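You operate a simulated robot arm through the tools that you are given. There is no shell and no other tool. Be economical: measure what you need, move in short steps, check, and stop when the job is done.

You are at the controls of a simulated robot arm. One attempt, no reset.

JOB
Tare the open jar, fill it to 100 ml with plain water and weigh the water.
Fine: press tare once; leave the jar open on the pan, balance on; close the knob.

The check looks at the end state, three seconds after you hand in, the way a careful person would. Anything else that was tipped, shoved, dropped, spilled or broken makes it a failure.

ROBOT AND FRAMES
A 7-joint arm with a two-finger parallel gripper, fixed in place. Base frame: the origin is at the foot of the arm, x ahead of it, y to its left, z up; the work surface is at about z = 904. Readings come in mm, degrees, newtons and seconds.
With the tool pointing down near the work surface it reaches from about 240 to 680 mm from the base axis. Its first joint turns from -66.0 to 66.0 degrees. Payload 2.4 kg.
The tool frame sits at the grasp point between the pads (the TCP): z along the fingers, y along the line on which they close. The tips reach 30 mm beyond it. Largest opening 94 mm; finger width 28, thickness 10; the body of the gripper, 50 by 96 mm, starts 55 mm behind the TCP.
Orientation is told as [roll, pitch, yaw] about the base's x, y, z axes, in that order, counted from this pose: with the fingers straight down and closing along the base's y, the tool's x points along the base's -x, its y along +y and its z along -z.

CONTROLS
- The arm moves only by the tool nudge_tool. Its argument "moves" is a list of rows, each a list of 3 entries, a list of its own where there are three numbers: the shift along the tool's x, y, z in mm, then the turn, a rotation vector about the tool's x, y, z in degrees, then the finger opening in mm, from 0 to 94. In form: [[[tx, ty, tz], [ax, ay, az], claw], ...]. A call has 1 to 10 rows; each row shifts and turns the commanded pose from where the row before left it, along the tool's axes as they then stand. Each row takes 0.2 s and may step no farther than 50 mm and 8.6 degrees from the row before; otherwise, or with a gripper value out of range, the whole call is refused. A pose out of reach is approached as far as the arm can. The call stops where the force on the tool passes 50 N (or 10 N more than at its start, if that is more) or the arm is blocked; 0.2 s more then pass. The fingers move at their own pace (about 153 mm/s each) and stop on an object; they squeeze with about 37 N. The grip force told is the motor's: it shows also when the fingers shut on nothing. Time passes only in rows, and 0.2 s behind the last, so rows that do not move let the fingers close. It gives the time, the measured TCP pose, the force on the tool (base axes), the opening and the grip force at its end, in the units of the frame above (readings bear some noise).
- Cameras (640 x 400 px; columns grow to the right, rows downward): "scene" is fixed at [57.3, 479.9, 1476.1]; the picture's right is [-0.56, -0.83, 0.00], its down [-0.35, 0.24, -0.91] and it looks along [0.75, -0.51, -0.42] (base axes); focal length 309 px, centre (320, 200). "wrist" rides on the gripper at [76, 14, -102] in the tool frame; the picture's right is [-0.18, 0.98, 0.00], its down [-0.75, -0.14, -0.64] and it looks along [-0.63, -0.12, 0.77] (tool axes); focal length 243 px, centre (320, 200). There is no depth. A picture from a camera that has moved, and an enlarged one, comes with that camera's place and axes in the base frame and with its lens. The place of the scene camera against the robot may be out by one fixed shift of up to 25 mm in any direction.
- camera(camera): a new picture of that camera. No time passes.
- close_up(camera, box): a new picture of the part [left, top, right, bottom] of that camera's present view, enlarged. No time passes.
- hand_in(): hands the job in; it is judged then, once.

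Work in short steps. Places have to be worked out from the pictures, the camera data and where the tool is seen: move nearer, look again, correct. Check each grasp and each placing, and mend what went wrong. You have 120 turns and 76 pictures in all, those below and enlarged ones among them. Open the gripper and draw the arm clear of the work before you hand the job in, unless the task says otherwise; then end with one line.

The tools are called after "Emit:" as a command line: name --argument value ..., lists and objects as JSON in quotes. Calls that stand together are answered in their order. nudge_tool: Moves the arm, as the interface text tells. Its arguments: {"type":"object","properties":{"moves":{"type":"array","items":{"type":"array"}}},"required":["moves"]} The other tools are called the same way: camera (camera) takes a picture; close_up (camera, box) takes an enlarged picture of a part of a camera's view; hand_in () hands the job in.

At the start:

```text
clock: 0.0
tool_pos: [395.0, 125.2, 1325.5]
tool_rot: [0.0, -0.1, 0.0]
force: [0.3, -0.4, 0.1]
grip_width: 94.0
grasp_force: 0.1
```

scene: 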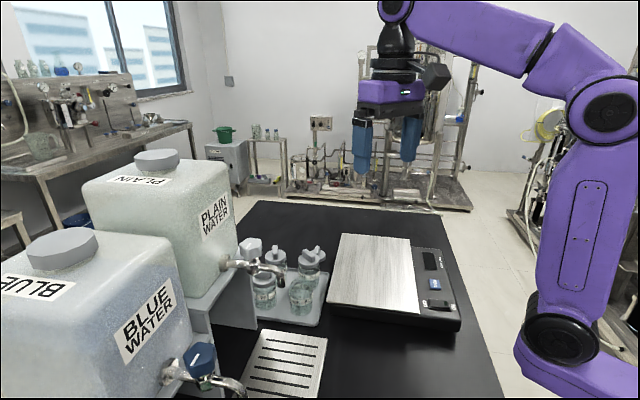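
wrist: 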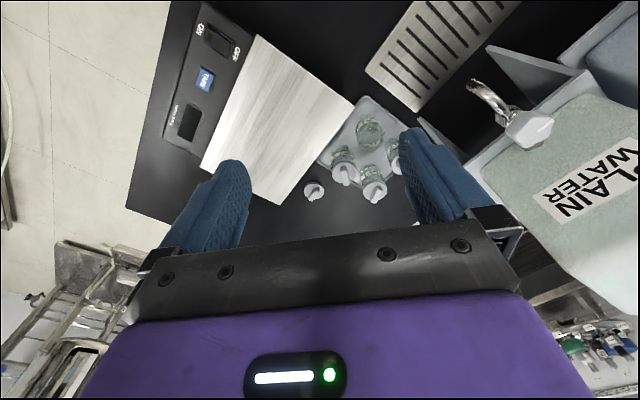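

I start by enlarging the scene: balance, jars on the tray, and taps.

Emit:
close_up --camera "scene" --box '[200, 220, 340, 340]'

Emit:
close_up --camera "scene" --box '[320, 220, 480, 340]'

Emit:
close_up --camera "wrist" --box '[280, 60, 560, 220]'

Emit:
close_up --camera "wrist" --box '[140, 0, 340, 200]'

```text
3.33 times, centred on (270, 280) of scene
camera zoom: at [57.3, 479.9, 1476.1], right [-0.56, -0.83, 0.0], down [-0.35, 0.24, -0.91], along [0.75, -0.51, -0.42], focal length 1030 px, centre (487, -67)
```

zoom: 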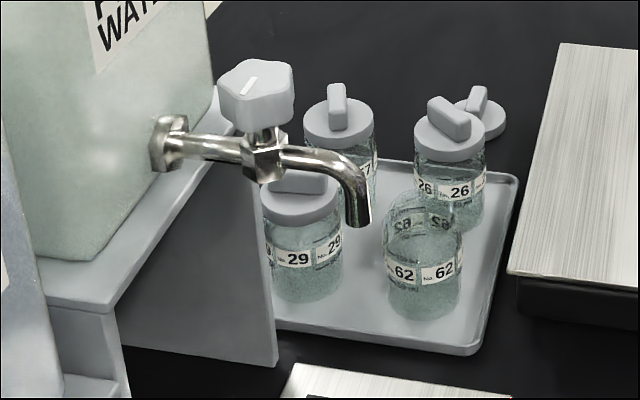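

```text
3.33 times, centred on (400, 280) of scene
camera zoom: at [57.3, 479.9, 1476.1], right [-0.56, -0.83, 0.0], down [-0.35, 0.24, -0.91], along [0.75, -0.51, -0.42], focal length 1030 px, centre (53, -67)
```

zoom: 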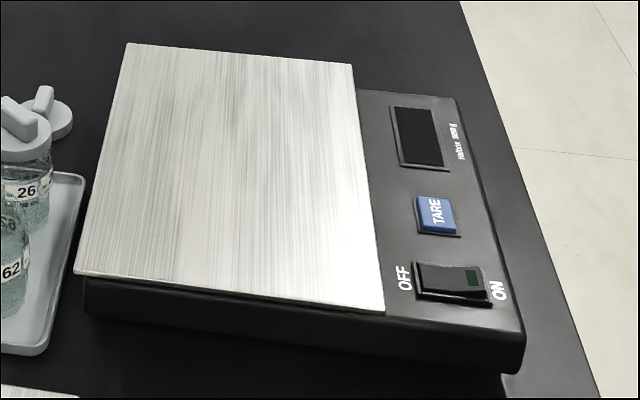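

```text
2.29 times, centred on (420, 140) of wrist
camera zoom: at [318.4, 140.8, 1427.8], right [0.18, 0.98, 0.0], down [0.75, -0.14, 0.64], along [0.63, -0.12, -0.77], focal length 555 px, centre (91, 337)
```

zoom: 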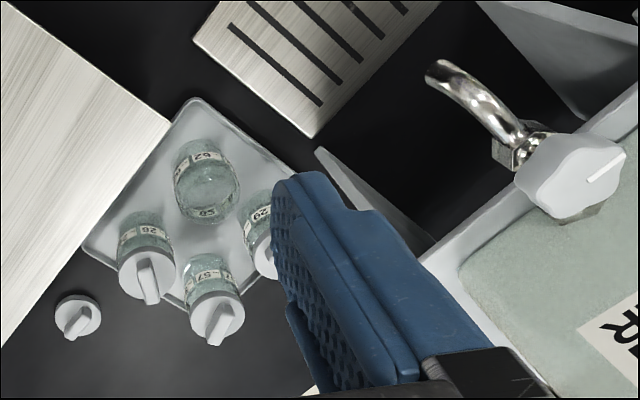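

```text
2.00 times, centred on (240, 100) of wrist
camera zoom: at [318.4, 140.8, 1427.8], right [0.18, 0.98, 0.0], down [0.75, -0.14, 0.64], along [0.63, -0.12, -0.77], focal length 485 px, centre (480, 400)
```

zoom: 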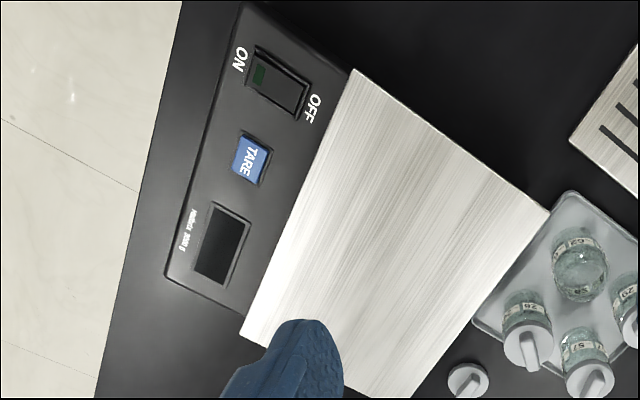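

Jar 62 (open) is near (574,204), the rocker near (345,-36), TARE near (394,-85), and the balance appears to be off. I move above the switch with the fingers closed and the yaw turned to match the panel.

Emit:
nudge_tool --moves '[[[11, -33.4, 34], [0, 0, 0], 0], [[11, -33.4, 34], [0, 0, 0], 0], [[11, -33.4, 34], [0, 0, 0], 0], [[11, -33.4, 34], [0, 0, 0], 0], [[11, -33.4, 34], [0, 0, 0], 0], [[0, 0, 0], [0, 0, 8.5], 0], [[0, 0, 0], [0, 0, 8.5], 0], [[0, 0, 0], [0, 0, 8.5], 0], [[0, 0, 0], [0, 0, 8.5], 0], [[0, 0, 0], [0, 0, 8.5], 0]]'

Emit:
camera --camera "wrist"

```text
clock: 2.2
tool_pos: [341.2, -41.1, 1155.2]
tool_rot: [0.0, 0.0, -42.5]
force: [-0.2, 0.6, 0.1]
grip_width: 0.0
grasp_force: 33.1
```

```text
69 pictures are left
camera wrist: at [292.9, 21.6, 1257.6], right [0.8, 0.6, 0.0], down [0.46, -0.61, 0.64], along [0.38, -0.51, -0.77], focal length 243 px, centre (320, 200)
```

wrist: 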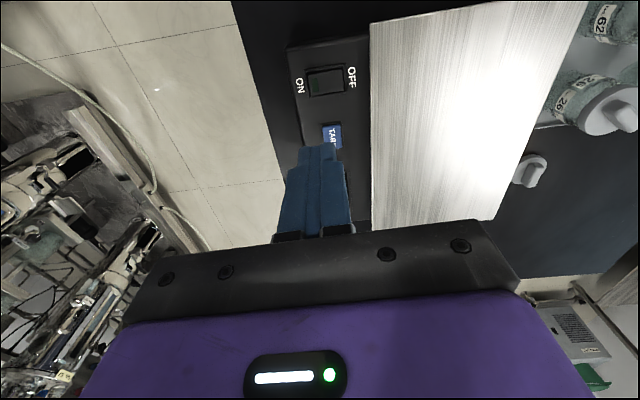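

The rocker's ON end is at about (331,-44). I descend partway over it and look again.

Emit:
nudge_tool --moves '[[[5.3, -9, 30], [0, 0, 2.5], 0], [[0, 0, 40], [0, 0, 0], 0], [[0, 0, 40], [0, 0, 0], 0], [[0, 0, 15], [0, 0, 0], 0]]'

Emit:
close_up --camera "wrist" --box '[220, 0, 420, 200]'

Emit:
close_up --camera "scene" --box '[380, 200, 520, 330]'

```text
clock: 3.2
tool_pos: [329.9, -44.5, 1031.0]
tool_rot: [0.0, 0.0, -45.0]
force: [0.7, 0.2, -0.1]
grip_width: 0.0
grasp_force: 32.2
```

```text
2.00 times, centred on (320, 100) of wrist
camera zoom: at [285.3, 20.9, 1132.6], right [0.82, 0.57, 0.0], down [0.43, -0.63, 0.64], along [0.36, -0.53, -0.77], focal length 485 px, centre (320, 400)
```

zoom: 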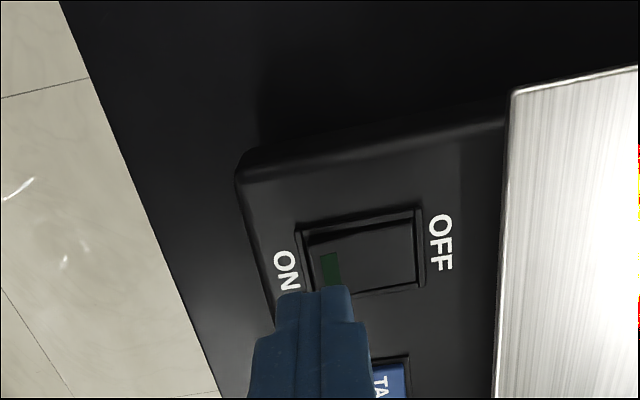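

```text
3.08 times, centred on (450, 265) of scene
camera zoom: at [57.3, 479.9, 1476.1], right [-0.56, -0.83, 0.0], down [-0.35, 0.24, -0.91], along [0.75, -0.51, -0.42], focal length 951 px, centre (-80, 0)
```

zoom: 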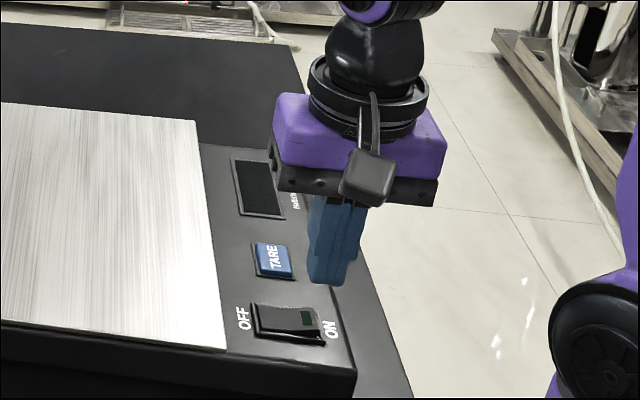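

The rocker centre is about (342,-33) at z≈945. I shift to about 13 mm toward ON and go down gently until contact.

Emit:
nudge_tool --moves '[[[0, 4.2, 20], [0, 0, 0], 0], [[0, 0, 15], [0, 0, 0], 0], [[0, 0, 8], [0, 0, 0], 0], [[0, 0, 5], [0, 0, 0], 0]]'

Emit:
close_up --camera "wrist" --box '[220, 0, 420, 200]'

```text
clock: 4.2
tool_pos: [332.4, -42.5, 987.3]
tool_rot: [0.0, -0.2, -45.0]
force: [-11.4, 0.1, 29.0]
grip_width: 0.2
grasp_force: 33.2
stopped in row 4: the force on the tool passed its limit (the readings are from after the stop); the commanded pose is now the measured one
```

```text
2.00 times, centred on (320, 100) of wrist
camera zoom: at [288.4, 23.3, 1089.2], right [0.83, 0.56, 0.0], down [0.43, -0.63, 0.64], along [0.36, -0.53, -0.77], focal length 485 px, centre (320, 400)
```

zoom: 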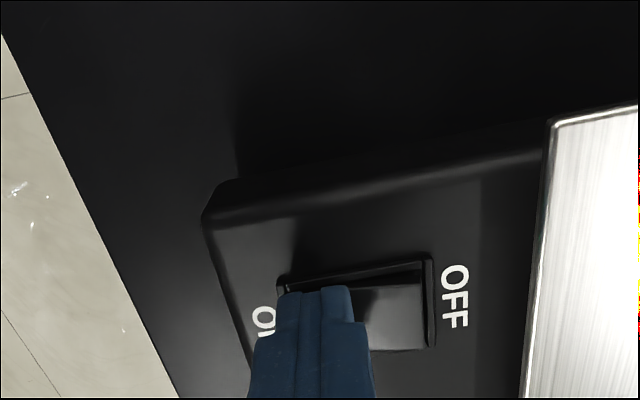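

Contact with up to 50 N. I back off upward and check whether the display is on.

Emit:
nudge_tool --moves '[[[0, 0, -30], [0, 0, 0], 0], [[0, 0, -40], [0, 0, 0], 0]]'

Emit:
close_up --camera "scene" --box '[400, 230, 480, 330]'

```text
clock: 4.8
tool_pos: [335.4, -42.0, 1057.2]
tool_rot: [0.0, -0.1, -45.0]
force: [0.3, -0.6, 0.0]
grip_width: 0.0
grasp_force: 33.2
```

```text
4.00 times, centred on (440, 280) of scene
camera zoom: at [57.3, 479.9, 1476.1], right [-0.56, -0.83, 0.0], down [-0.35, 0.24, -0.91], along [0.75, -0.51, -0.42], focal length 1236 px, centre (-160, -120)
```

zoom: 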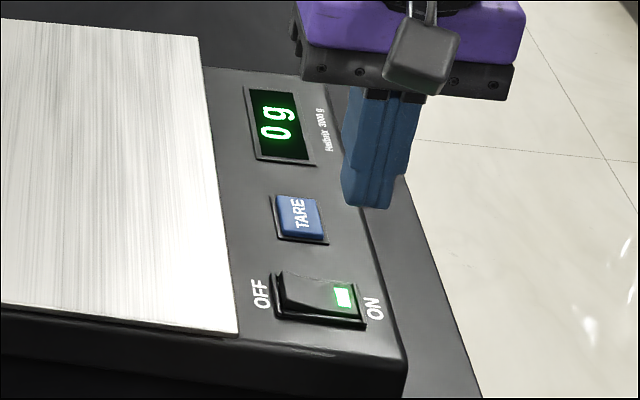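

The balance is on, reading 0 g. I rise and travel toward the tray above jar 62, then rotate so the fingers close along the free diagonal.

Emit:
nudge_tool --moves '[[[0, 0, -49], [0, 0, 0], 0], [[0, 0, -49], [0, 0, 0], 0], [[0, 0, -49], [0, 0, 0], 0], [[0, 48, 0], [0, 0, 0], 20], [[0, 48, 0], [0, 0, 0], 40], [[0, 48, 0], [0, 0, 0], 60], [[0, 48, 0], [0, 0, 0], 90], [[0, 48, 0], [0, 0, 0], 90], [[0, 48, 0], [0, 0, 0], 90], [[0, 40, 0], [0, 0, 0], 90]]'

Emit:
nudge_tool --moves '[[[0, 0, 0], [0, 0, -8.5], 90], [[0, 0, 0], [0, 0, -8.5], 90], [[0, 0, 0], [0, 0, -8.5], 90], [[0, 0, 0], [0, 0, -8.5], 90], [[0, 0, 0], [0, 0, -8.5], 90], [[0, 0, 0], [0, 0, -8.5], 90], [[0, 0, 0], [0, 0, -8.5], 90], [[0, 0, 0], [0, 0, -8.5], 90], [[0, 0, 0], [0, 0, -8.5], 90], [[0, 0, 0], [0, 0, -8.5], 90]]'

Emit:
nudge_tool --moves '[[[0, 0, 0], [0, 0, -8.5], 90], [[0, 0, 0], [0, 0, -8.5], 90], [[0, 0, 0], [0, 0, -8.5], 90], [[0, 0, 0], [0, 0, -8.5], 90], [[0, 0, 0], [0, 0, -2], 90]]'

Emit:
camera --camera "wrist"

```text
clock: 7.0
tool_pos: [565.5, 191.0, 1203.5]
tool_rot: [-0.1, -0.1, -45.1]
force: [-0.7, 0.1, -0.2]
grip_width: 89.8
grasp_force: 0.1
```

```text
clock: 9.2
tool_pos: [565.8, 189.7, 1202.7]
tool_rot: [-0.2, -0.1, 40.1]
force: [0.3, -0.4, 0.0]
grip_width: 90.2
grasp_force: 0.1
```

```text
clock: 10.3
tool_pos: [565.5, 189.3, 1204.0]
tool_rot: [-0.2, 0.0, 76.1]
force: [-0.2, 0.0, 0.1]
grip_width: 90.3
grasp_force: 0.1
```

```text
64 pictures are left
camera wrist: at [532.4, 120.4, 1305.9], right [-0.91, 0.42, 0.0], down [0.32, 0.7, 0.64], along [0.27, 0.58, -0.77], focal length 243 px, centre (320, 200)
```

wrist: 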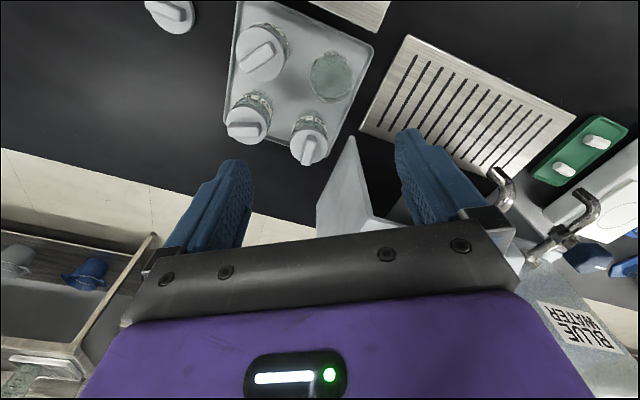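

The tray and jar 62 are in view; I enlarge them for position.

Emit:
close_up --camera "wrist" --box '[210, 0, 410, 170]'

Emit:
close_up --camera "wrist" --box '[340, 20, 640, 280]'

```text
2.35 times, centred on (310, 85) of wrist
camera zoom: at [532.4, 120.4, 1305.9], right [-0.91, 0.42, 0.0], down [0.32, 0.7, 0.64], along [0.27, 0.58, -0.77], focal length 571 px, centre (344, 471)
```

zoom: 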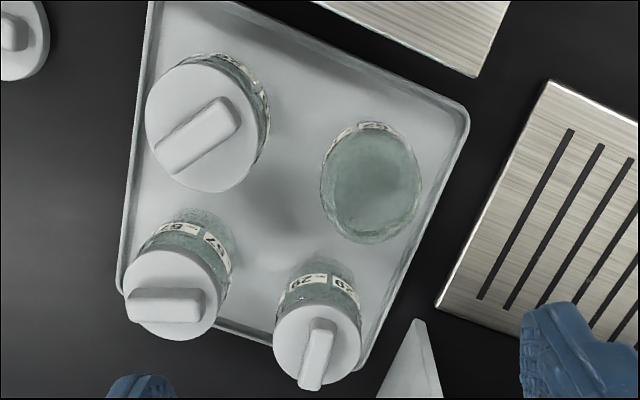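

```text
1.54 times, centred on (490, 150) of wrist
camera zoom: at [532.4, 120.4, 1305.9], right [-0.91, 0.42, 0.0], down [0.32, 0.7, 0.64], along [0.27, 0.58, -0.77], focal length 373 px, centre (58, 277)
```

zoom: 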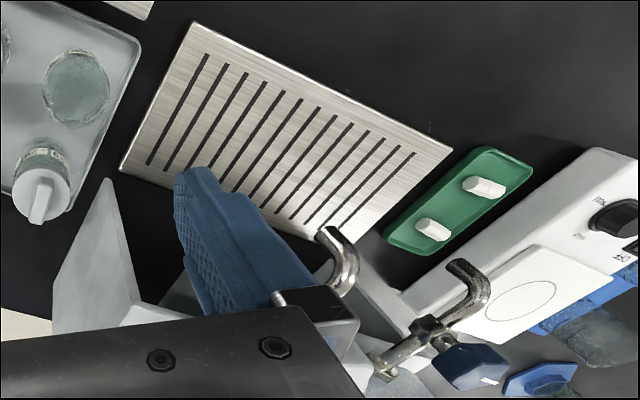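

Jar 62's centre computes to about (555,201), with neighbours about 88 mm away along the ±45° diagonals. I centre over it, turn to yaw 84 and descend partway.

Emit:
nudge_tool --moves '[[[-9.2, 12.6, 0], [0, 0, 0], 90], [[0, 0, 40], [0, 0, -8], 90], [[0, 0, 40], [0, 0, 0], 90], [[0, 0, 40], [0, 0, 0], 90], [[0, 0, 24], [0, 0, 0], 90]]'

Emit:
camera --camera "wrist"

Emit:
close_up --camera "scene" --box '[220, 200, 380, 340]'

```text
clock: 11.6
tool_pos: [555.9, 200.9, 1058.1]
tool_rot: [-0.2, 0.0, 84.1]
force: [-0.6, -0.1, 1.1]
grip_width: 90.0
grasp_force: 0.1
```

```text
61 pictures are left
camera wrist: at [532.2, 127.8, 1160.9], right [-0.96, 0.29, 0.0], down [0.22, 0.73, 0.64], along [0.19, 0.62, -0.77], focal length 243 px, centre (320, 200)
```

wrist: 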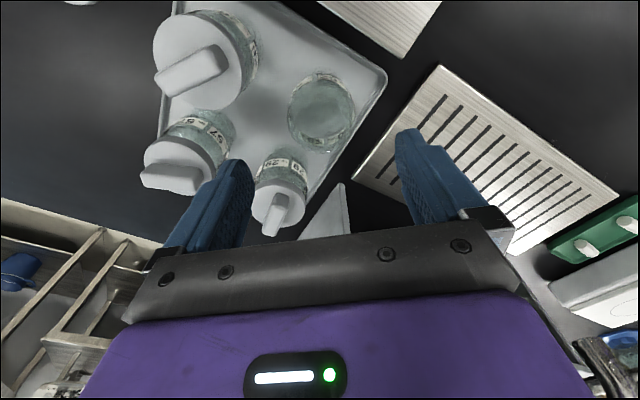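

```text
2.86 times, centred on (300, 270) of scene
camera zoom: at [57.3, 479.9, 1476.1], right [-0.56, -0.83, 0.0], down [-0.35, 0.24, -0.91], along [0.75, -0.51, -0.42], focal length 883 px, centre (377, 0)
```

zoom: 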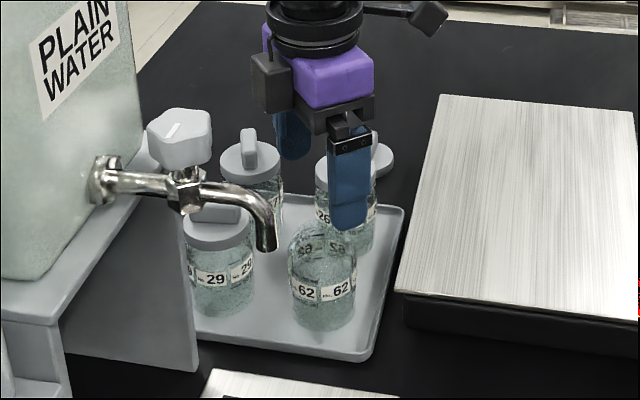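

Cross-checking with the neighbours' grid puts jar 62 at about (553,197). I make a small correction, narrow the opening and descend in steps.

Emit:
nudge_tool --moves '[[[3.5, 2, 10], [0, 0, 0], 78], [[0, 0, 20], [0, 0, 0], 78], [[0, 0, 20], [0, 0, 0], 78], [[0, 0, 20], [0, 0, 0], 78], [[0, 0, 15], [0, 0, 0], 78]]'

Emit:
camera --camera "wrist"

Emit:
close_up --camera "scene" --box '[240, 220, 360, 340]'

```text
clock: 12.8
tool_pos: [553.8, 199.7, 974.6]
tool_rot: [-0.1, 0.0, 84.1]
force: [0.6, -0.1, -1.1]
grip_width: 77.8
grasp_force: 0.1
```

```text
59 pictures are left
camera wrist: at [530.9, 125.6, 1076.6], right [-0.96, 0.29, 0.0], down [0.22, 0.74, 0.64], along [0.19, 0.61, -0.77], focal length 243 px, centre (320, 200)
```

wrist: 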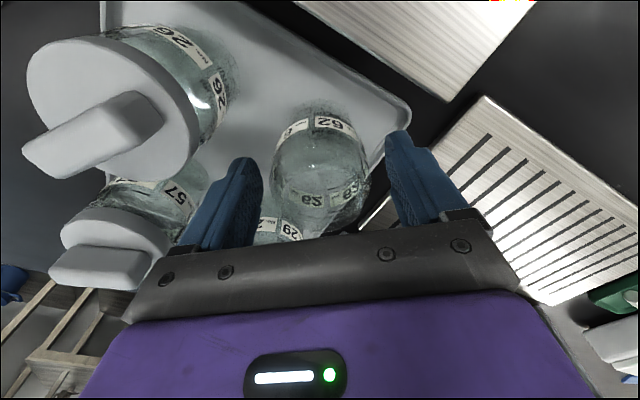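

```text
3.33 times, centred on (300, 280) of scene
camera zoom: at [57.3, 479.9, 1476.1], right [-0.56, -0.83, 0.0], down [-0.35, 0.24, -0.91], along [0.75, -0.51, -0.42], focal length 1030 px, centre (387, -67)
```

zoom: 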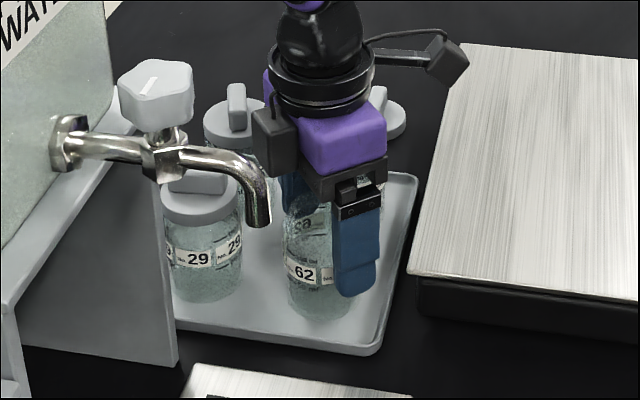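

The scene view confirms alignment (jar y≈201). I close on the jar.

Emit:
nudge_tool --moves '[[[0, 0, 6], [0, 0, 0], 70], [[0, 0, 0], [0, 0, 0], 40], [[0, 0, 0], [0, 0, 0], 40], [[0, 0, 0], [0, 0, 0], 40]]'

Emit:
close_up --camera "scene" --box '[240, 220, 360, 340]'

```text
clock: 13.8
tool_pos: [554.6, 198.0, 968.6]
tool_rot: [-0.2, 0.0, 84.0]
force: [2.3, -0.1, 3.0]
grip_width: 56.0
grasp_force: 36.4
```

```text
3.33 times, centred on (300, 280) of scene
camera zoom: at [57.3, 479.9, 1476.1], right [-0.56, -0.83, 0.0], down [-0.35, 0.24, -0.91], along [0.75, -0.51, -0.42], focal length 1030 px, centre (387, -67)
```

zoom: 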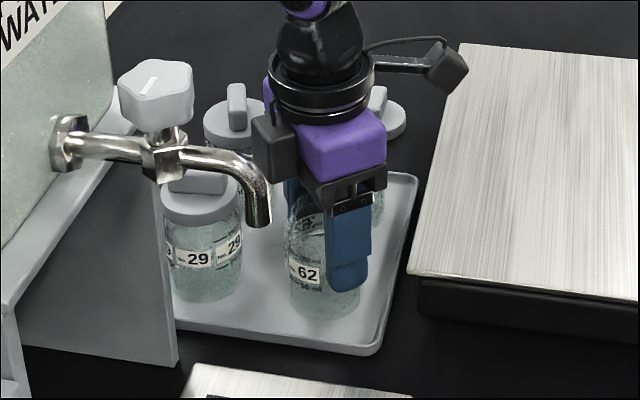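

The jar is gripped (56 mm). I lift it straight up, then carry it over the pan.

Emit:
nudge_tool --moves '[[[0, 0, -15], [0, 0, 0], 40], [[0, 0, -45], [0, 0, 0], 40], [[0, 0, -45], [0, 0, 0], 40], [[0, 0, -45], [0, 0, 0], 40], [[42, 12, 0], [0, 0, 0], 40], [[42, 12, 0], [0, 0, 0], 40], [[42, 12, 0], [0, 0, 0], 40], [[42, 11, 0], [0, 0, 0], 40], [[0, 0, 0], [0, 0, 0], 40]]'

Emit:
close_up --camera "scene" --box '[240, 180, 480, 340]'

Emit:
camera --camera "wrist"

```text
clock: 15.8
tool_pos: [488.6, 35.7, 1118.0]
tool_rot: [-0.2, 0.0, 83.9]
force: [-0.8, 0.0, -2.1]
grip_width: 55.9
grasp_force: 36.8
```

```text
2.50 times, centred on (360, 260) of scene
camera zoom: at [57.3, 479.9, 1476.1], right [-0.56, -0.83, 0.0], down [-0.35, 0.24, -0.91], along [0.75, -0.51, -0.42], focal length 773 px, centre (220, 50)
```

zoom: 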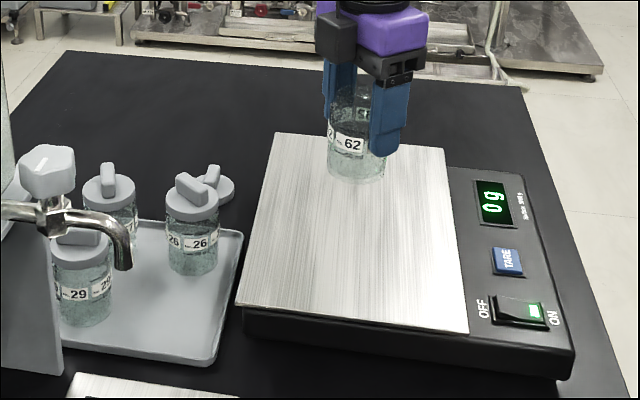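

```text
55 pictures are left
camera wrist: at [465.7, -37.2, 1220.7], right [-0.96, 0.29, 0.0], down [0.22, 0.74, 0.64], along [0.18, 0.61, -0.77], focal length 243 px, centre (320, 200)
```

wrist: 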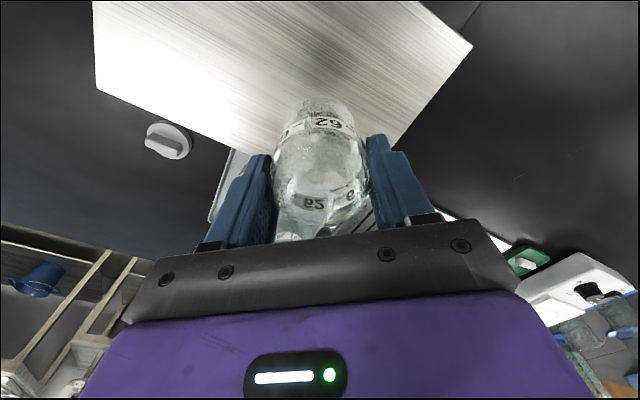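

The point below the jar falls well within the pan. I lower it gently until contact.

Emit:
nudge_tool --moves '[[[0, 0, 45], [0, 0, 0], 40], [[0, 0, 35], [0, 0, 0], 40], [[0, 0, 0], [0, 0, 0], 40]]'

Emit:
close_up --camera "scene" --box '[300, 200, 460, 320]'

```text
clock: 16.6
tool_pos: [488.7, 36.8, 1035.9]
tool_rot: [-0.1, 0.0, 84.0]
force: [0.1, -0.1, -1.9]
grip_width: 55.8
grasp_force: 37.0
```

```text
3.33 times, centred on (380, 260) of scene
camera zoom: at [57.3, 479.9, 1476.1], right [-0.56, -0.83, 0.0], down [-0.35, 0.24, -0.91], along [0.75, -0.51, -0.42], focal length 1030 px, centre (120, 0)
```

zoom: 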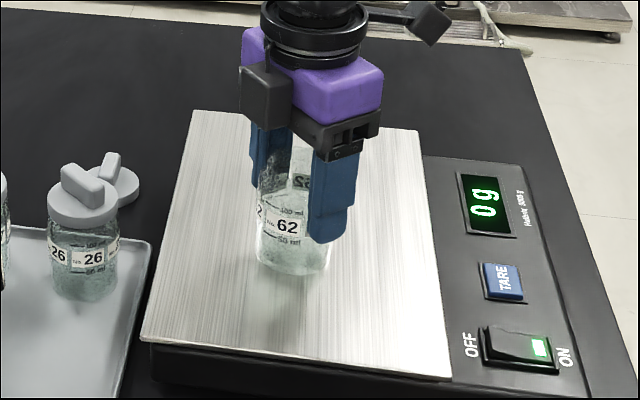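

Still clear of the pan (0 g). I lower in small steps.

Emit:
nudge_tool --moves '[[[0, 0, 4], [0, 0, 0], 40], [[0, 0, 3], [0, 0, 0], 40], [[0, 0, 2], [0, 0, 0], 40], [[0, 0, 0], [0, 0, 0], 40]]'

Emit:
close_up --camera "scene" --box '[300, 200, 460, 320]'

```text
clock: 17.6
tool_pos: [489.8, 37.0, 1029.5]
tool_rot: [-0.3, 0.0, 83.9]
force: [-5.0, 1.4, 19.9]
grip_width: 55.3
grasp_force: 37.4
```

```text
3.33 times, centred on (380, 260) of scene
camera zoom: at [56.8, 480.0, 1476.1], right [-0.56, -0.83, 0.0], down [-0.35, 0.24, -0.91], along [0.75, -0.51, -0.42], focal length 1030 px, centre (120, 0)
```

zoom: 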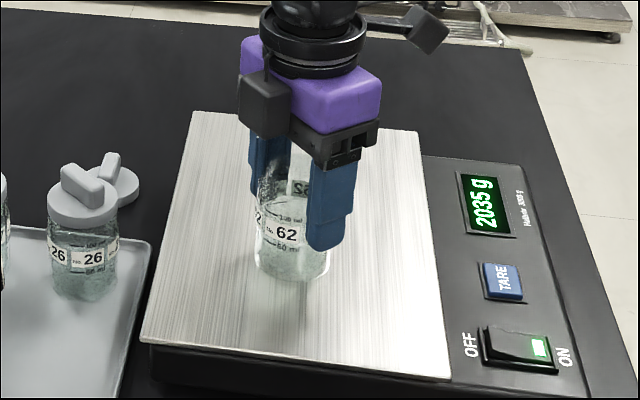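

Contact (20 N). I ease up 2 mm, release, and rise clear.

Emit:
nudge_tool --moves '[[[0, 0, -2], [0, 0, 0], 54], [[0, 0, 0], [0, 0, 0], 60], [[0, 0, 0], [0, 0, 0], 80], [[0, 0, 0], [0, 0, 0], 80], [[0, 0, -40], [0, 0, 0], 80], [[0, 0, -45], [0, 0, 0], 80], [[0, 0, -45], [0, 0, 0], 80]]'

Emit:
close_up --camera "scene" --box '[300, 200, 460, 320]'

```text
clock: 19.1
tool_pos: [488.0, 37.9, 1162.3]
tool_rot: [-0.1, 0.1, 84.0]
force: [-0.3, -0.5, -0.4]
grip_width: 80.0
grasp_force: 0.0
```

```text
3.33 times, centred on (380, 260) of scene
camera zoom: at [57.3, 479.9, 1476.1], right [-0.56, -0.83, 0.0], down [-0.35, 0.24, -0.91], along [0.75, -0.51, -0.42], focal length 1030 px, centre (120, 0)
```

zoom: 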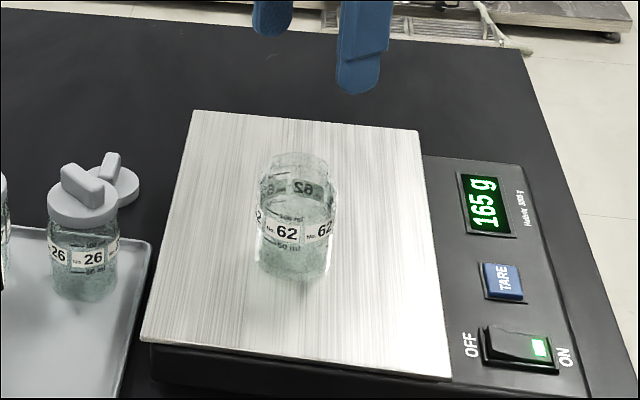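

The jar alone reads 165 g. I move over TARE at about (389,-82) with the fingers closed and look.

Emit:
nudge_tool --moves '[[[32.5, 21.5, 0], [0, 0, 0], 50], [[32.5, 21.5, 0], [0, 0, 7.8], 0], [[29.9, 25.7, 0], [0, 0, 7.8], 0], [[26, 29.5, 0], [0, 0, 7.8], 0], [[0, 0, 20], [0, 0, 7.8], 0], [[0, 0, 40], [0, 0, 7.8], 0], [[0, 0, 40], [0, 0, 0], 0]]'

Emit:
camera --camera "wrist"

Emit:
close_up --camera "scene" --box '[300, 200, 500, 340]'

```text
clock: 20.8
tool_pos: [371.2, -59.8, 1060.8]
tool_rot: [-0.1, -0.1, 44.9]
force: [0.0, 0.7, 0.4]
grip_width: 0.0
grasp_force: 32.5
```

```text
51 pictures are left
camera wrist: at [305.4, -101.6, 1163.0], right [-0.56, 0.83, 0.0], down [0.63, 0.43, 0.64], along [0.53, 0.36, -0.77], focal length 243 px, centre (320, 200)
```

wrist: 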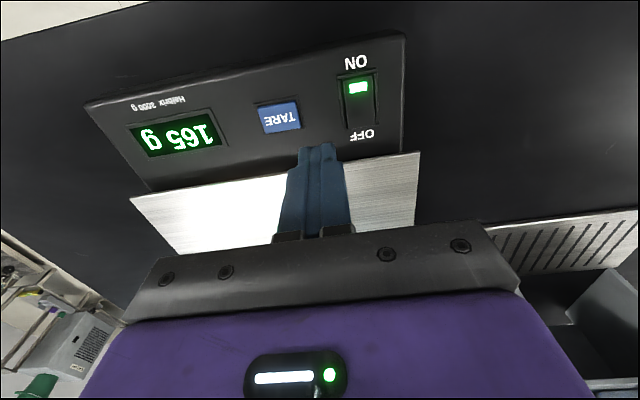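

```text
2.86 times, centred on (400, 270) of scene
camera zoom: at [57.3, 479.9, 1476.1], right [-0.56, -0.83, 0.0], down [-0.35, 0.24, -0.91], along [0.75, -0.51, -0.42], focal length 883 px, centre (91, 0)
```

zoom: 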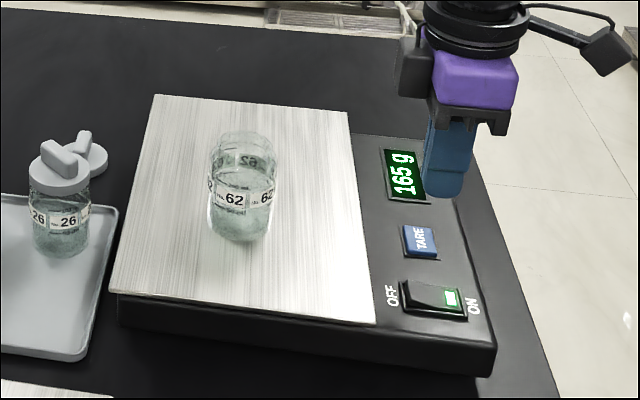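

TARE is at about (390,-85). I shift over it, go down and press once; the call stops on force.

Emit:
nudge_tool --moves '[[[4.2, -31, 0], [0, 0, 0], 0], [[0, 0, 40], [0, 0, 0], 0], [[0, 0, 21], [0, 0, 0], 0], [[0, 0, 0], [0, 0, 0], 0]]'

Emit:
close_up --camera "wrist" --box '[220, 60, 420, 220]'

```text
clock: 21.8
tool_pos: [389.2, -85.1, 1001.1]
tool_rot: [0.0, -0.1, 45.1]
force: [0.4, -0.1, -0.3]
grip_width: 0.0
grasp_force: 32.8
```

```text
2.50 times, centred on (320, 140) of wrist
camera zoom: at [323.9, -126.9, 1102.7], right [-0.56, 0.83, 0.0], down [0.63, 0.43, 0.64], along [0.53, 0.36, -0.77], focal length 606 px, centre (320, 350)
```

zoom: 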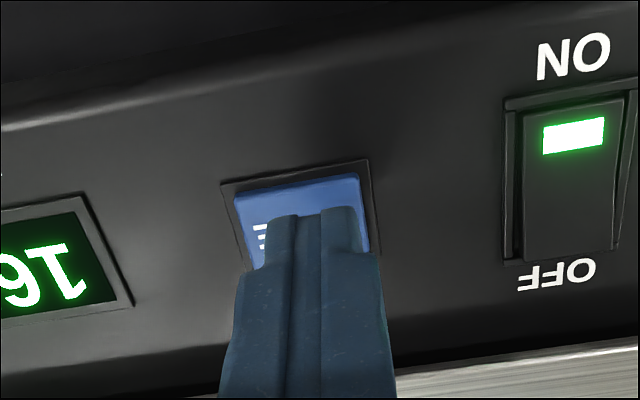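

The tips sit over the button. Pressing now.

Emit:
nudge_tool --moves '[[[0, -2, 8], [0, 0, 0], 0], [[0, 0, 4], [0, 0, 0], 0], [[0, 0, 4], [0, 0, 0], 0], [[0, 0, 3], [0, 0, 0], 0]]'

Emit:
close_up --camera "scene" --box '[380, 220, 480, 320]'

```text
clock: 22.8
tool_pos: [390.5, -85.9, 981.9]
tool_rot: [-0.2, -0.1, 45.0]
force: [-2.3, -1.9, 6.0]
grip_width: 0.0
grasp_force: 32.5
```

```text
4.00 times, centred on (430, 270) of scene
camera zoom: at [57.1, 479.9, 1476.1], right [-0.56, -0.83, 0.0], down [-0.35, 0.24, -0.91], along [0.75, -0.51, -0.42], focal length 1236 px, centre (-120, -80)
```

zoom: 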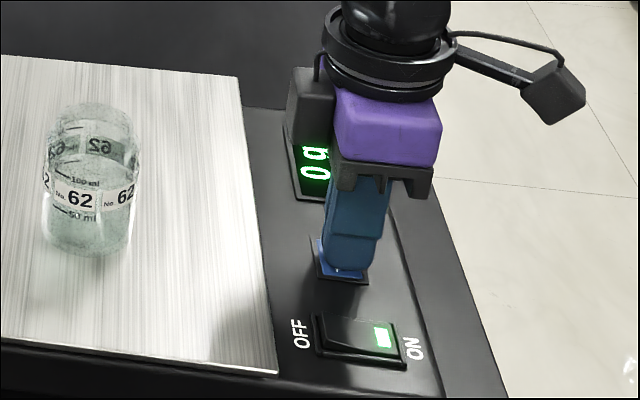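

The display reads 0 g, so the tare worked. I retreat upward, then take a tilted pose to grip the jar from the base side, so the gripper will clear the spout later.

Emit:
nudge_tool --moves '[[[0, 0, -40], [0, 0, 0], 0], [[0, 0, -49], [0, 0, 0], 0], [[0, 0, -49], [0, 0, 0], 0], [[0, 0, -45], [0, 0, 0], 0], [[-15.6, 39, 0], [0, 0, 0], 0], [[-15.6, 39, 0], [0, 0, 0], 40], [[-15.6, 39, 0], [0, 0, 0], 80], [[0, 0, 0], [0, 0, 8.2], 80], [[0, 0, 0], [0, 0, 8.2], 80], [[0, 0, 0], [0, 0, 8.2], 80]]'

Emit:
nudge_tool --moves '[[[0, 0, 0], [0, 0, 8.2], 80], [[0, 0, 0], [0, 0, 8.2], 80], [[0, 0, 0], [0, -8, 0], 80], [[0, 0, 0], [0, -8, 0], 80], [[0, 0, 0], [0, -8, 0], 80], [[0, 0, 0], [0, -8, 0], 80], [[0, 0, 0], [0, -8, 0], 80], [[0, 0, 0], [0, -8, 0], 80], [[0, 0, 0], [0, -8, 0], 80]]'

Emit:
camera --camera "wrist"

Emit:
camera --camera "scene"

```text
clock: 24.9
tool_pos: [341.3, 30.1, 1164.5]
tool_rot: [-0.1, -0.1, 20.1]
force: [0.0, 0.5, -0.4]
grip_width: 80.0
grasp_force: 0.1
```

```text
clock: 26.9
tool_pos: [352.8, -2.6, 1153.1]
tool_rot: [-5.3, -42.7, 2.1]
force: [-1.8, 5.7, -0.1]
grip_width: 79.8
grasp_force: 0.1
out of reach, approached as far as the arm can: row 8, 9
```

```text
47 pictures are left
camera wrist: at [227.2, 17.1, 1175.6], right [0.16, 0.99, 0.06], down [0.11, -0.08, 0.99], along [0.98, -0.15, -0.13], focal length 243 px, centre (320, 200)
```

wrist: 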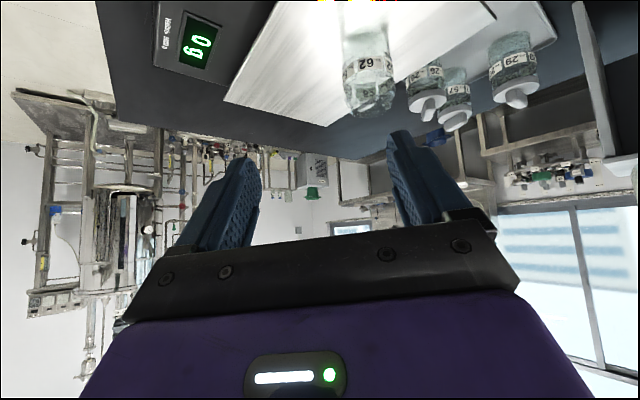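

```text
46 pictures are left
```

scene: 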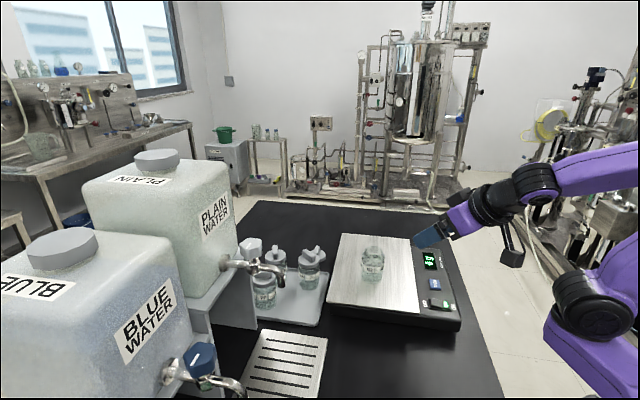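

The tilt hit a limit this close to the base. I move forward (still above the jar) and see whether the pose settles.

Emit:
nudge_tool --moves '[[[-25, 0, 37], [0, 0, 0], 80], [[-25, 0, 37], [0, 0, 0], 80], [[0, 0, 0], [0, 0, 0], 80]]'

```text
clock: 27.8
tool_pos: [437.0, 3.7, 1132.4]
tool_rot: [-5.1, -42.7, 3.8]
force: [-0.3, 0.0, 0.6]
grip_width: 79.8
grasp_force: 0.0
```

The pose is now reachable with tilt 42.7° and a small roll of -5°. I remove the roll and add a little more tilt.

Emit:
nudge_tool --moves '[[[0, 0, 0], [-5.1, 0, 0], 80], [[0, 0, 0], [0, -4, 0], 80], [[0, 0, 0], [0, 0, 0], 80]]'

```text
clock: 28.6
tool_pos: [437.7, 1.6, 1133.7]
tool_rot: [-0.1, -46.7, 3.9]
force: [-0.5, 0.3, 0.9]
grip_width: 80.0
grasp_force: 0.1
```

Adding 8° more tilt for clearance under the spout.

Emit:
nudge_tool --moves '[[[0, 0, 0], [0, -8, 0], 80], [[0, 0, 0], [0, 0, 0], 80]]'

Emit:
camera --camera "wrist"

```text
clock: 29.1
tool_pos: [437.2, -2.6, 1129.6]
tool_rot: [-1.7, -48.5, 3.9]
force: [-0.2, -0.5, 0.1]
grip_width: 79.9
grasp_force: 0.1
out of reach, approached as far as the arm can: row 1
```

```text
45 pictures are left
camera wrist: at [308.9, 7.1, 1140.4], right [0.08, 0.99, 0.12], down [0.02, -0.12, 0.99], along [1.0, -0.07, -0.03], focal length 243 px, centre (320, 200)
```

wrist: 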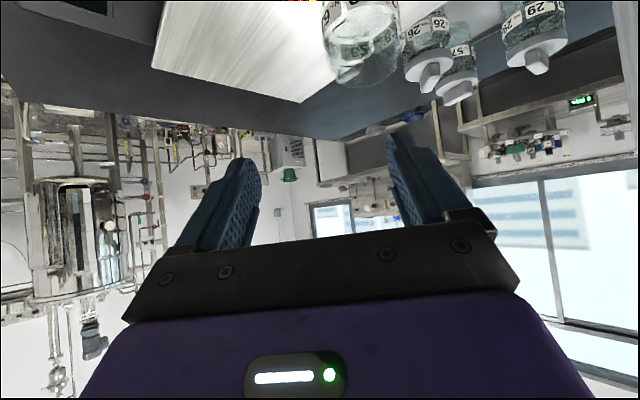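

48° is about the limit here; I settle on 45°, level the roll, and move to a pre-grasp point behind and above the jar.

Emit:
nudge_tool --moves '[[[0, 0, 0], [-1.7, 0, 0], 80], [[0, 0, 0], [0, 3.5, 0], 80], [[-14, 18.4, 14], [0, 0, 0], 80], [[-14, 18.4, 14], [0, 0, 0], 80], [[0, 0, 0], [0, 0, 0], 80]]'

Emit:
camera --camera "wrist"

Emit:
close_up --camera "scene" --box '[320, 200, 480, 320]'

```text
clock: 30.4
tool_pos: [477.3, 35.2, 1129.2]
tool_rot: [-1.8, -46.5, 3.9]
force: [-0.2, -0.3, -0.5]
grip_width: 79.9
grasp_force: 0.1
out of reach, approached as far as the arm can: row 1
```

```text
44 pictures are left
camera wrist: at [348.7, 44.1, 1144.9], right [0.08, 0.99, 0.11], down [0.06, -0.12, 0.99], along [0.99, -0.07, -0.07], focal length 243 px, centre (320, 200)
```

wrist: 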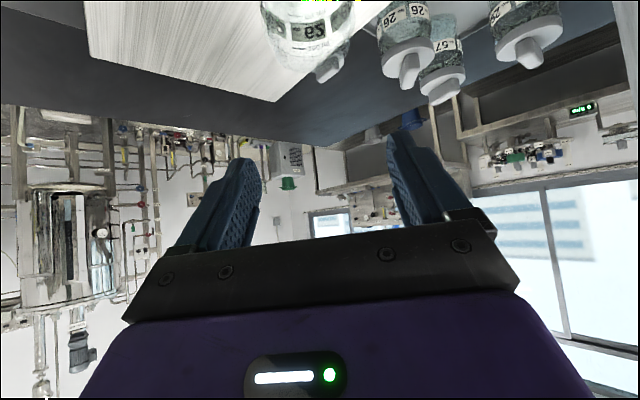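

```text
3.33 times, centred on (400, 260) of scene
camera zoom: at [57.3, 479.9, 1476.1], right [-0.56, -0.83, 0.0], down [-0.35, 0.24, -0.91], along [0.75, -0.51, -0.42], focal length 1030 px, centre (53, 0)
```

zoom: 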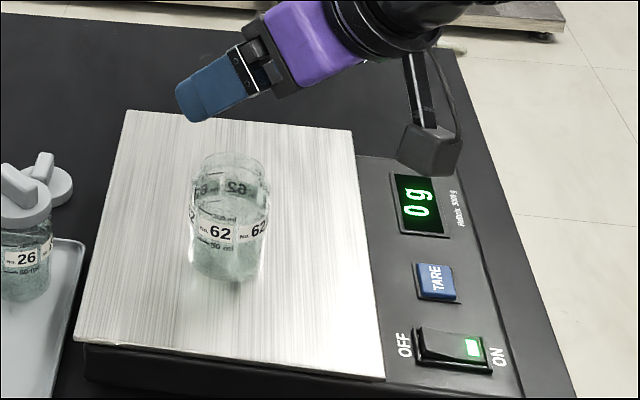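

In this pose tool x points down and back (camera underneath), so my shift went forward instead of down. I redo it: back off along the fingers, level the roll, then lower.

Emit:
nudge_tool --moves '[[[0, 0, -32], [0, 0, 0], 80], [[36, 1, 0], [0, 2, 0], 80], [[36, 1, 0], [0, 0, 0], 80], [[0, 0, 0], [-1.8, 0, 0], 80], [[0, 0, 0], [0, 0, 0], 80]]'

Emit:
camera --camera "wrist"

Emit:
close_up --camera "scene" --box '[320, 200, 480, 320]'

```text
clock: 31.6
tool_pos: [403.6, 30.9, 1101.1]
tool_rot: [0.1, -44.3, 3.8]
force: [0.2, 0.0, -0.3]
grip_width: 80.1
grasp_force: 0.0
```

```text
42 pictures are left
camera wrist: at [275.4, 38.8, 1120.9], right [0.07, 0.99, 0.13], down [0.1, -0.14, 0.99], along [0.99, -0.05, -0.11], focal length 243 px, centre (320, 200)
```

wrist: 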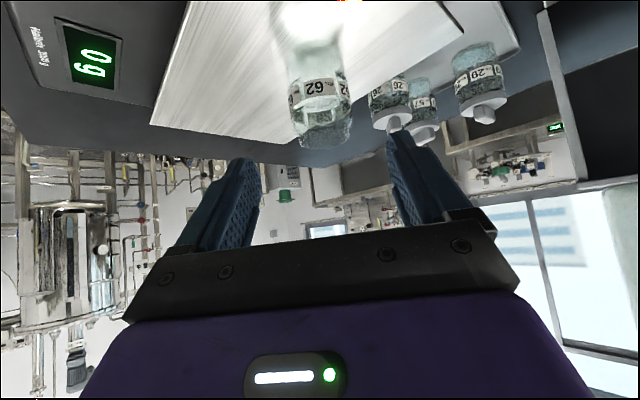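

```text
3.33 times, centred on (400, 260) of scene
camera zoom: at [57.3, 479.9, 1476.1], right [-0.56, -0.83, 0.0], down [-0.35, 0.24, -0.91], along [0.75, -0.51, -0.42], focal length 1030 px, centre (53, 0)
```

zoom: 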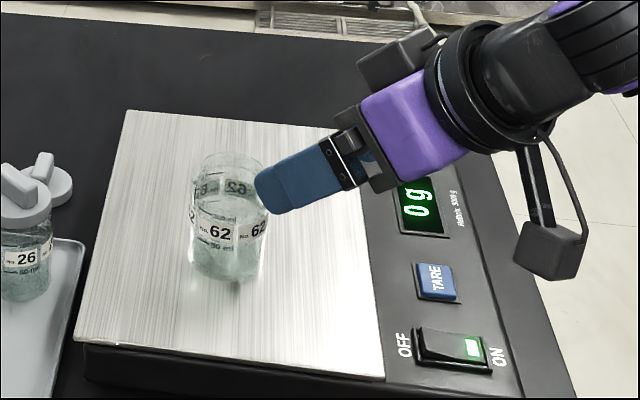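

The alignment along the finger axis looks right. I slide in along the tool axis most of the way and check.

Emit:
nudge_tool --moves '[[[-4, 0, 25], [0, 0, 0], 80], [[0, 0, 25], [0, 0, 0], 80], [[0, 0, 20], [0, 0, 0], 80], [[0, 0, 0], [0, 0, 0], 80]]'

Emit:
camera --camera "wrist"

```text
clock: 32.5
tool_pos: [454.4, 35.5, 1053.2]
tool_rot: [0.1, -44.4, 3.8]
force: [0.6, 0.8, 0.4]
grip_width: 80.1
grasp_force: 0.1
```

```text
40 pictures are left
camera wrist: at [326.8, 42.3, 1073.4], right [0.07, 0.99, 0.13], down [0.1, -0.14, 0.99], along [0.99, -0.05, -0.11], focal length 243 px, centre (320, 200)
```

wrist: 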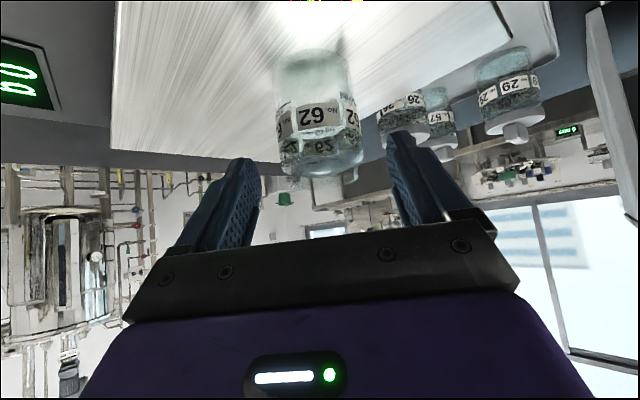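

The jar lies centred between the fingers. I continue 46 mm and close.

Emit:
nudge_tool --moves '[[[0, 0, 16], [0, 0, 0], 80], [[0, 0, 16], [0, 0, 0], 80], [[0, 0, 14], [0, 0, 0], 80], [[0, 0, 0], [0, 0, 0], 80]]'

Emit:
close_up --camera "scene" --box '[320, 200, 480, 320]'

Emit:
camera --camera "wrist"

```text
clock: 33.5
tool_pos: [485.8, 37.4, 1019.7]
tool_rot: [0.1, -44.4, 3.8]
force: [0.7, -0.3, -0.3]
grip_width: 79.9
grasp_force: 0.1
```

```text
3.33 times, centred on (400, 260) of scene
camera zoom: at [57.3, 479.9, 1476.1], right [-0.56, -0.83, 0.0], down [-0.35, 0.24, -0.91], along [0.75, -0.51, -0.42], focal length 1030 px, centre (53, 0)
```

zoom: 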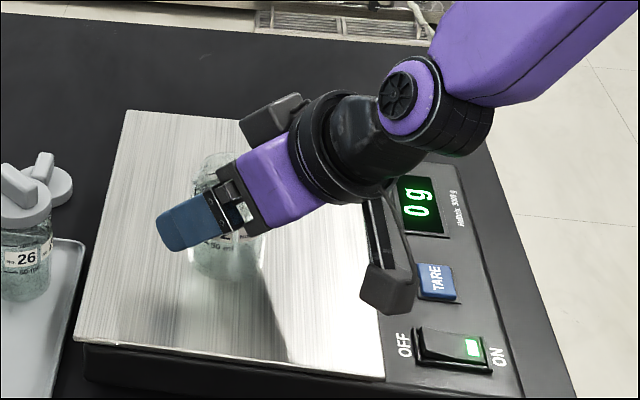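

```text
38 pictures are left
camera wrist: at [358.5, 44.7, 1040.6], right [0.07, 0.99, 0.13], down [0.1, -0.14, 0.99], along [0.99, -0.05, -0.11], focal length 243 px, centre (320, 200)
```

wrist: 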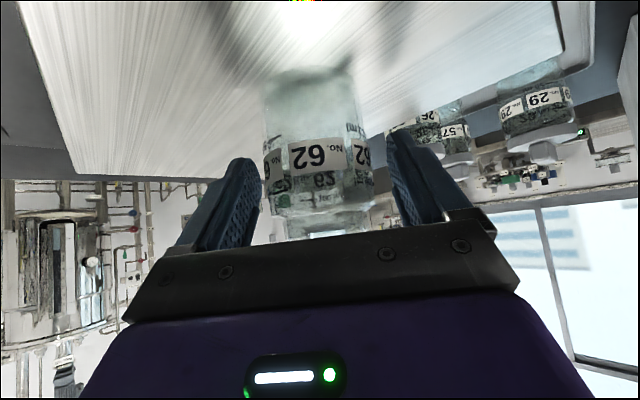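

Good. Closing on the jar.

Emit:
nudge_tool --moves '[[[0, 0, 0], [0, 0, 0], 60], [[0, 0, 0], [0, 0, 0], 40], [[0, 0, 0], [0, 0, 0], 40], [[0, 0, 0], [0, 0, 0], 40]]'

```text
clock: 34.5
tool_pos: [485.6, 38.4, 1020.0]
tool_rot: [0.1, -44.3, 3.8]
force: [0.5, 0.9, 0.4]
grip_width: 59.4
grasp_force: 37.0
```

Gripped (59 mm). I lift the jar and carry it upright toward the tap, stopping short of it to look.

Emit:
nudge_tool --moves '[[[-14, 0, -14.3], [0, 0, 0], 40], [[-28, 0, -28.6], [0, 0, 0], 40], [[-14, 0, -14.3], [0, 0, 0], 40], [[14.75, 39.8, -14.4], [0, 0, 0], 40], [[14.75, 39.8, -14.4], [0, 0, 0], 40], [[14.75, 39.8, -14.4], [0, 0, 0], 40], [[14.75, 39.8, -14.4], [0, 0, 0], 40], [[14.75, 39.8, -14.4], [0, 0, 0], 40], [[0, 0, 0], [-5.24, 0, -5.37], 40], [[0, 0, 0], [-5.24, 0, -5.37], 40]]'

Emit:
nudge_tool --moves '[[[0, 0, 0], [-5.24, 0, -5.37], 40], [[0, 0, 0], [-5.24, 0, -5.37], 40], [[0, 0, 0], [0, 0, 0], 40]]'

Emit:
camera --camera "wrist"

Emit:
camera --camera "scene"

```text
clock: 36.8
tool_pos: [369.9, 229.3, 1101.2]
tool_rot: [0.0, -44.4, 18.8]
force: [-0.3, 0.6, -1.6]
grip_width: 59.9
grasp_force: 36.6
```

```text
clock: 37.5
tool_pos: [369.3, 229.1, 1101.7]
tool_rot: [0.0, -44.5, 34.0]
force: [-0.7, 0.1, -1.8]
grip_width: 59.6
grasp_force: 37.1
```

```text
37 pictures are left
camera wrist: at [256.4, 171.5, 1121.0], right [-0.44, 0.89, 0.13], down [0.15, -0.07, 0.99], along [0.89, 0.45, -0.11], focal length 243 px, centre (320, 200)
```

wrist: 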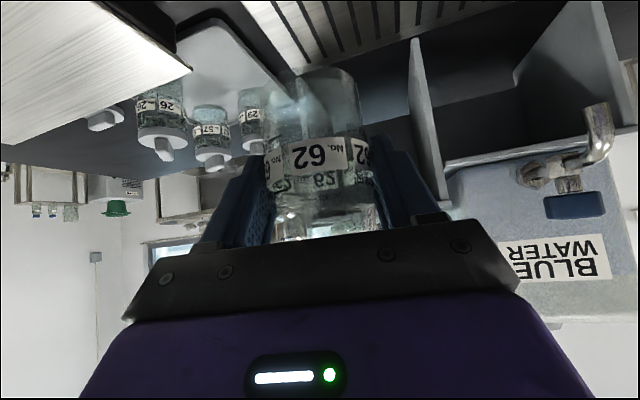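

```text
36 pictures are left
```

scene: 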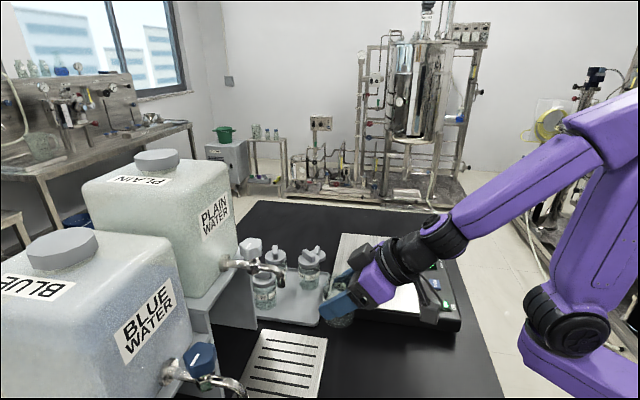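

The spout tip triangulates to about (438,302,1116), over the grate's mid-width. I lower the jar here, then advance beneath the spout.

Emit:
nudge_tool --moves '[[[25.8, 0, 26.5], [0, 0, 0], 40], [[25.8, 0, 26.5], [0, 0, 0], 40], [[25.8, 0, 26.5], [0, 0, 0], 40], [[-23.3, 7.3, 22.8], [0, 0, 0], 40], [[-23.3, 7.3, 22.8], [0, 0, 0], 40], [[-23.3, 7.3, 22.8], [0, 0, 0], 40], [[0, 0, 0], [0, 0, 0], 40]]'

Emit:
camera --camera "wrist"

Emit:
close_up --camera "scene" --box '[200, 220, 360, 380]'

```text
clock: 39.1
tool_pos: [439.9, 303.0, 989.2]
tool_rot: [0.1, -44.4, 33.8]
force: [0.7, 0.2, -1.0]
grip_width: 59.3
grasp_force: 37.5
```

```text
35 pictures are left
camera wrist: at [326.0, 245.1, 1009.4], right [-0.44, 0.89, 0.13], down [0.15, -0.07, 0.99], along [0.89, 0.45, -0.11], focal length 243 px, centre (320, 200)
```

wrist: 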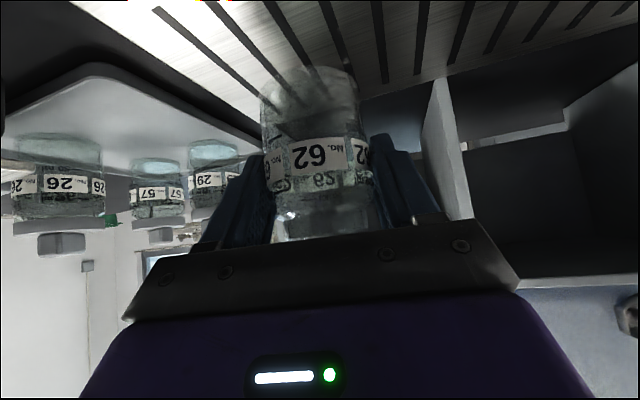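

```text
2.50 times, centred on (280, 300) of scene
camera zoom: at [57.3, 480.0, 1476.1], right [-0.56, -0.83, 0.0], down [-0.35, 0.24, -0.91], along [0.75, -0.51, -0.42], focal length 773 px, centre (420, -50)
```

zoom: 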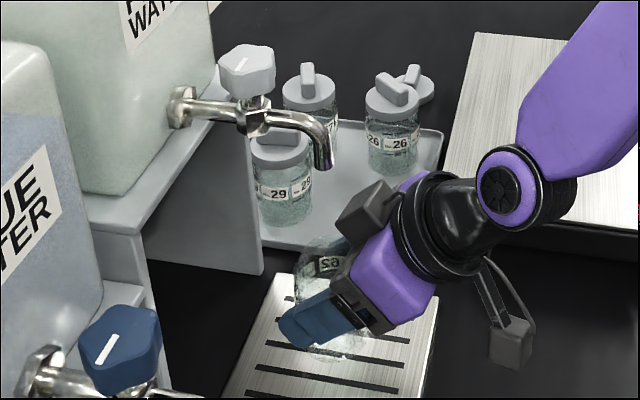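

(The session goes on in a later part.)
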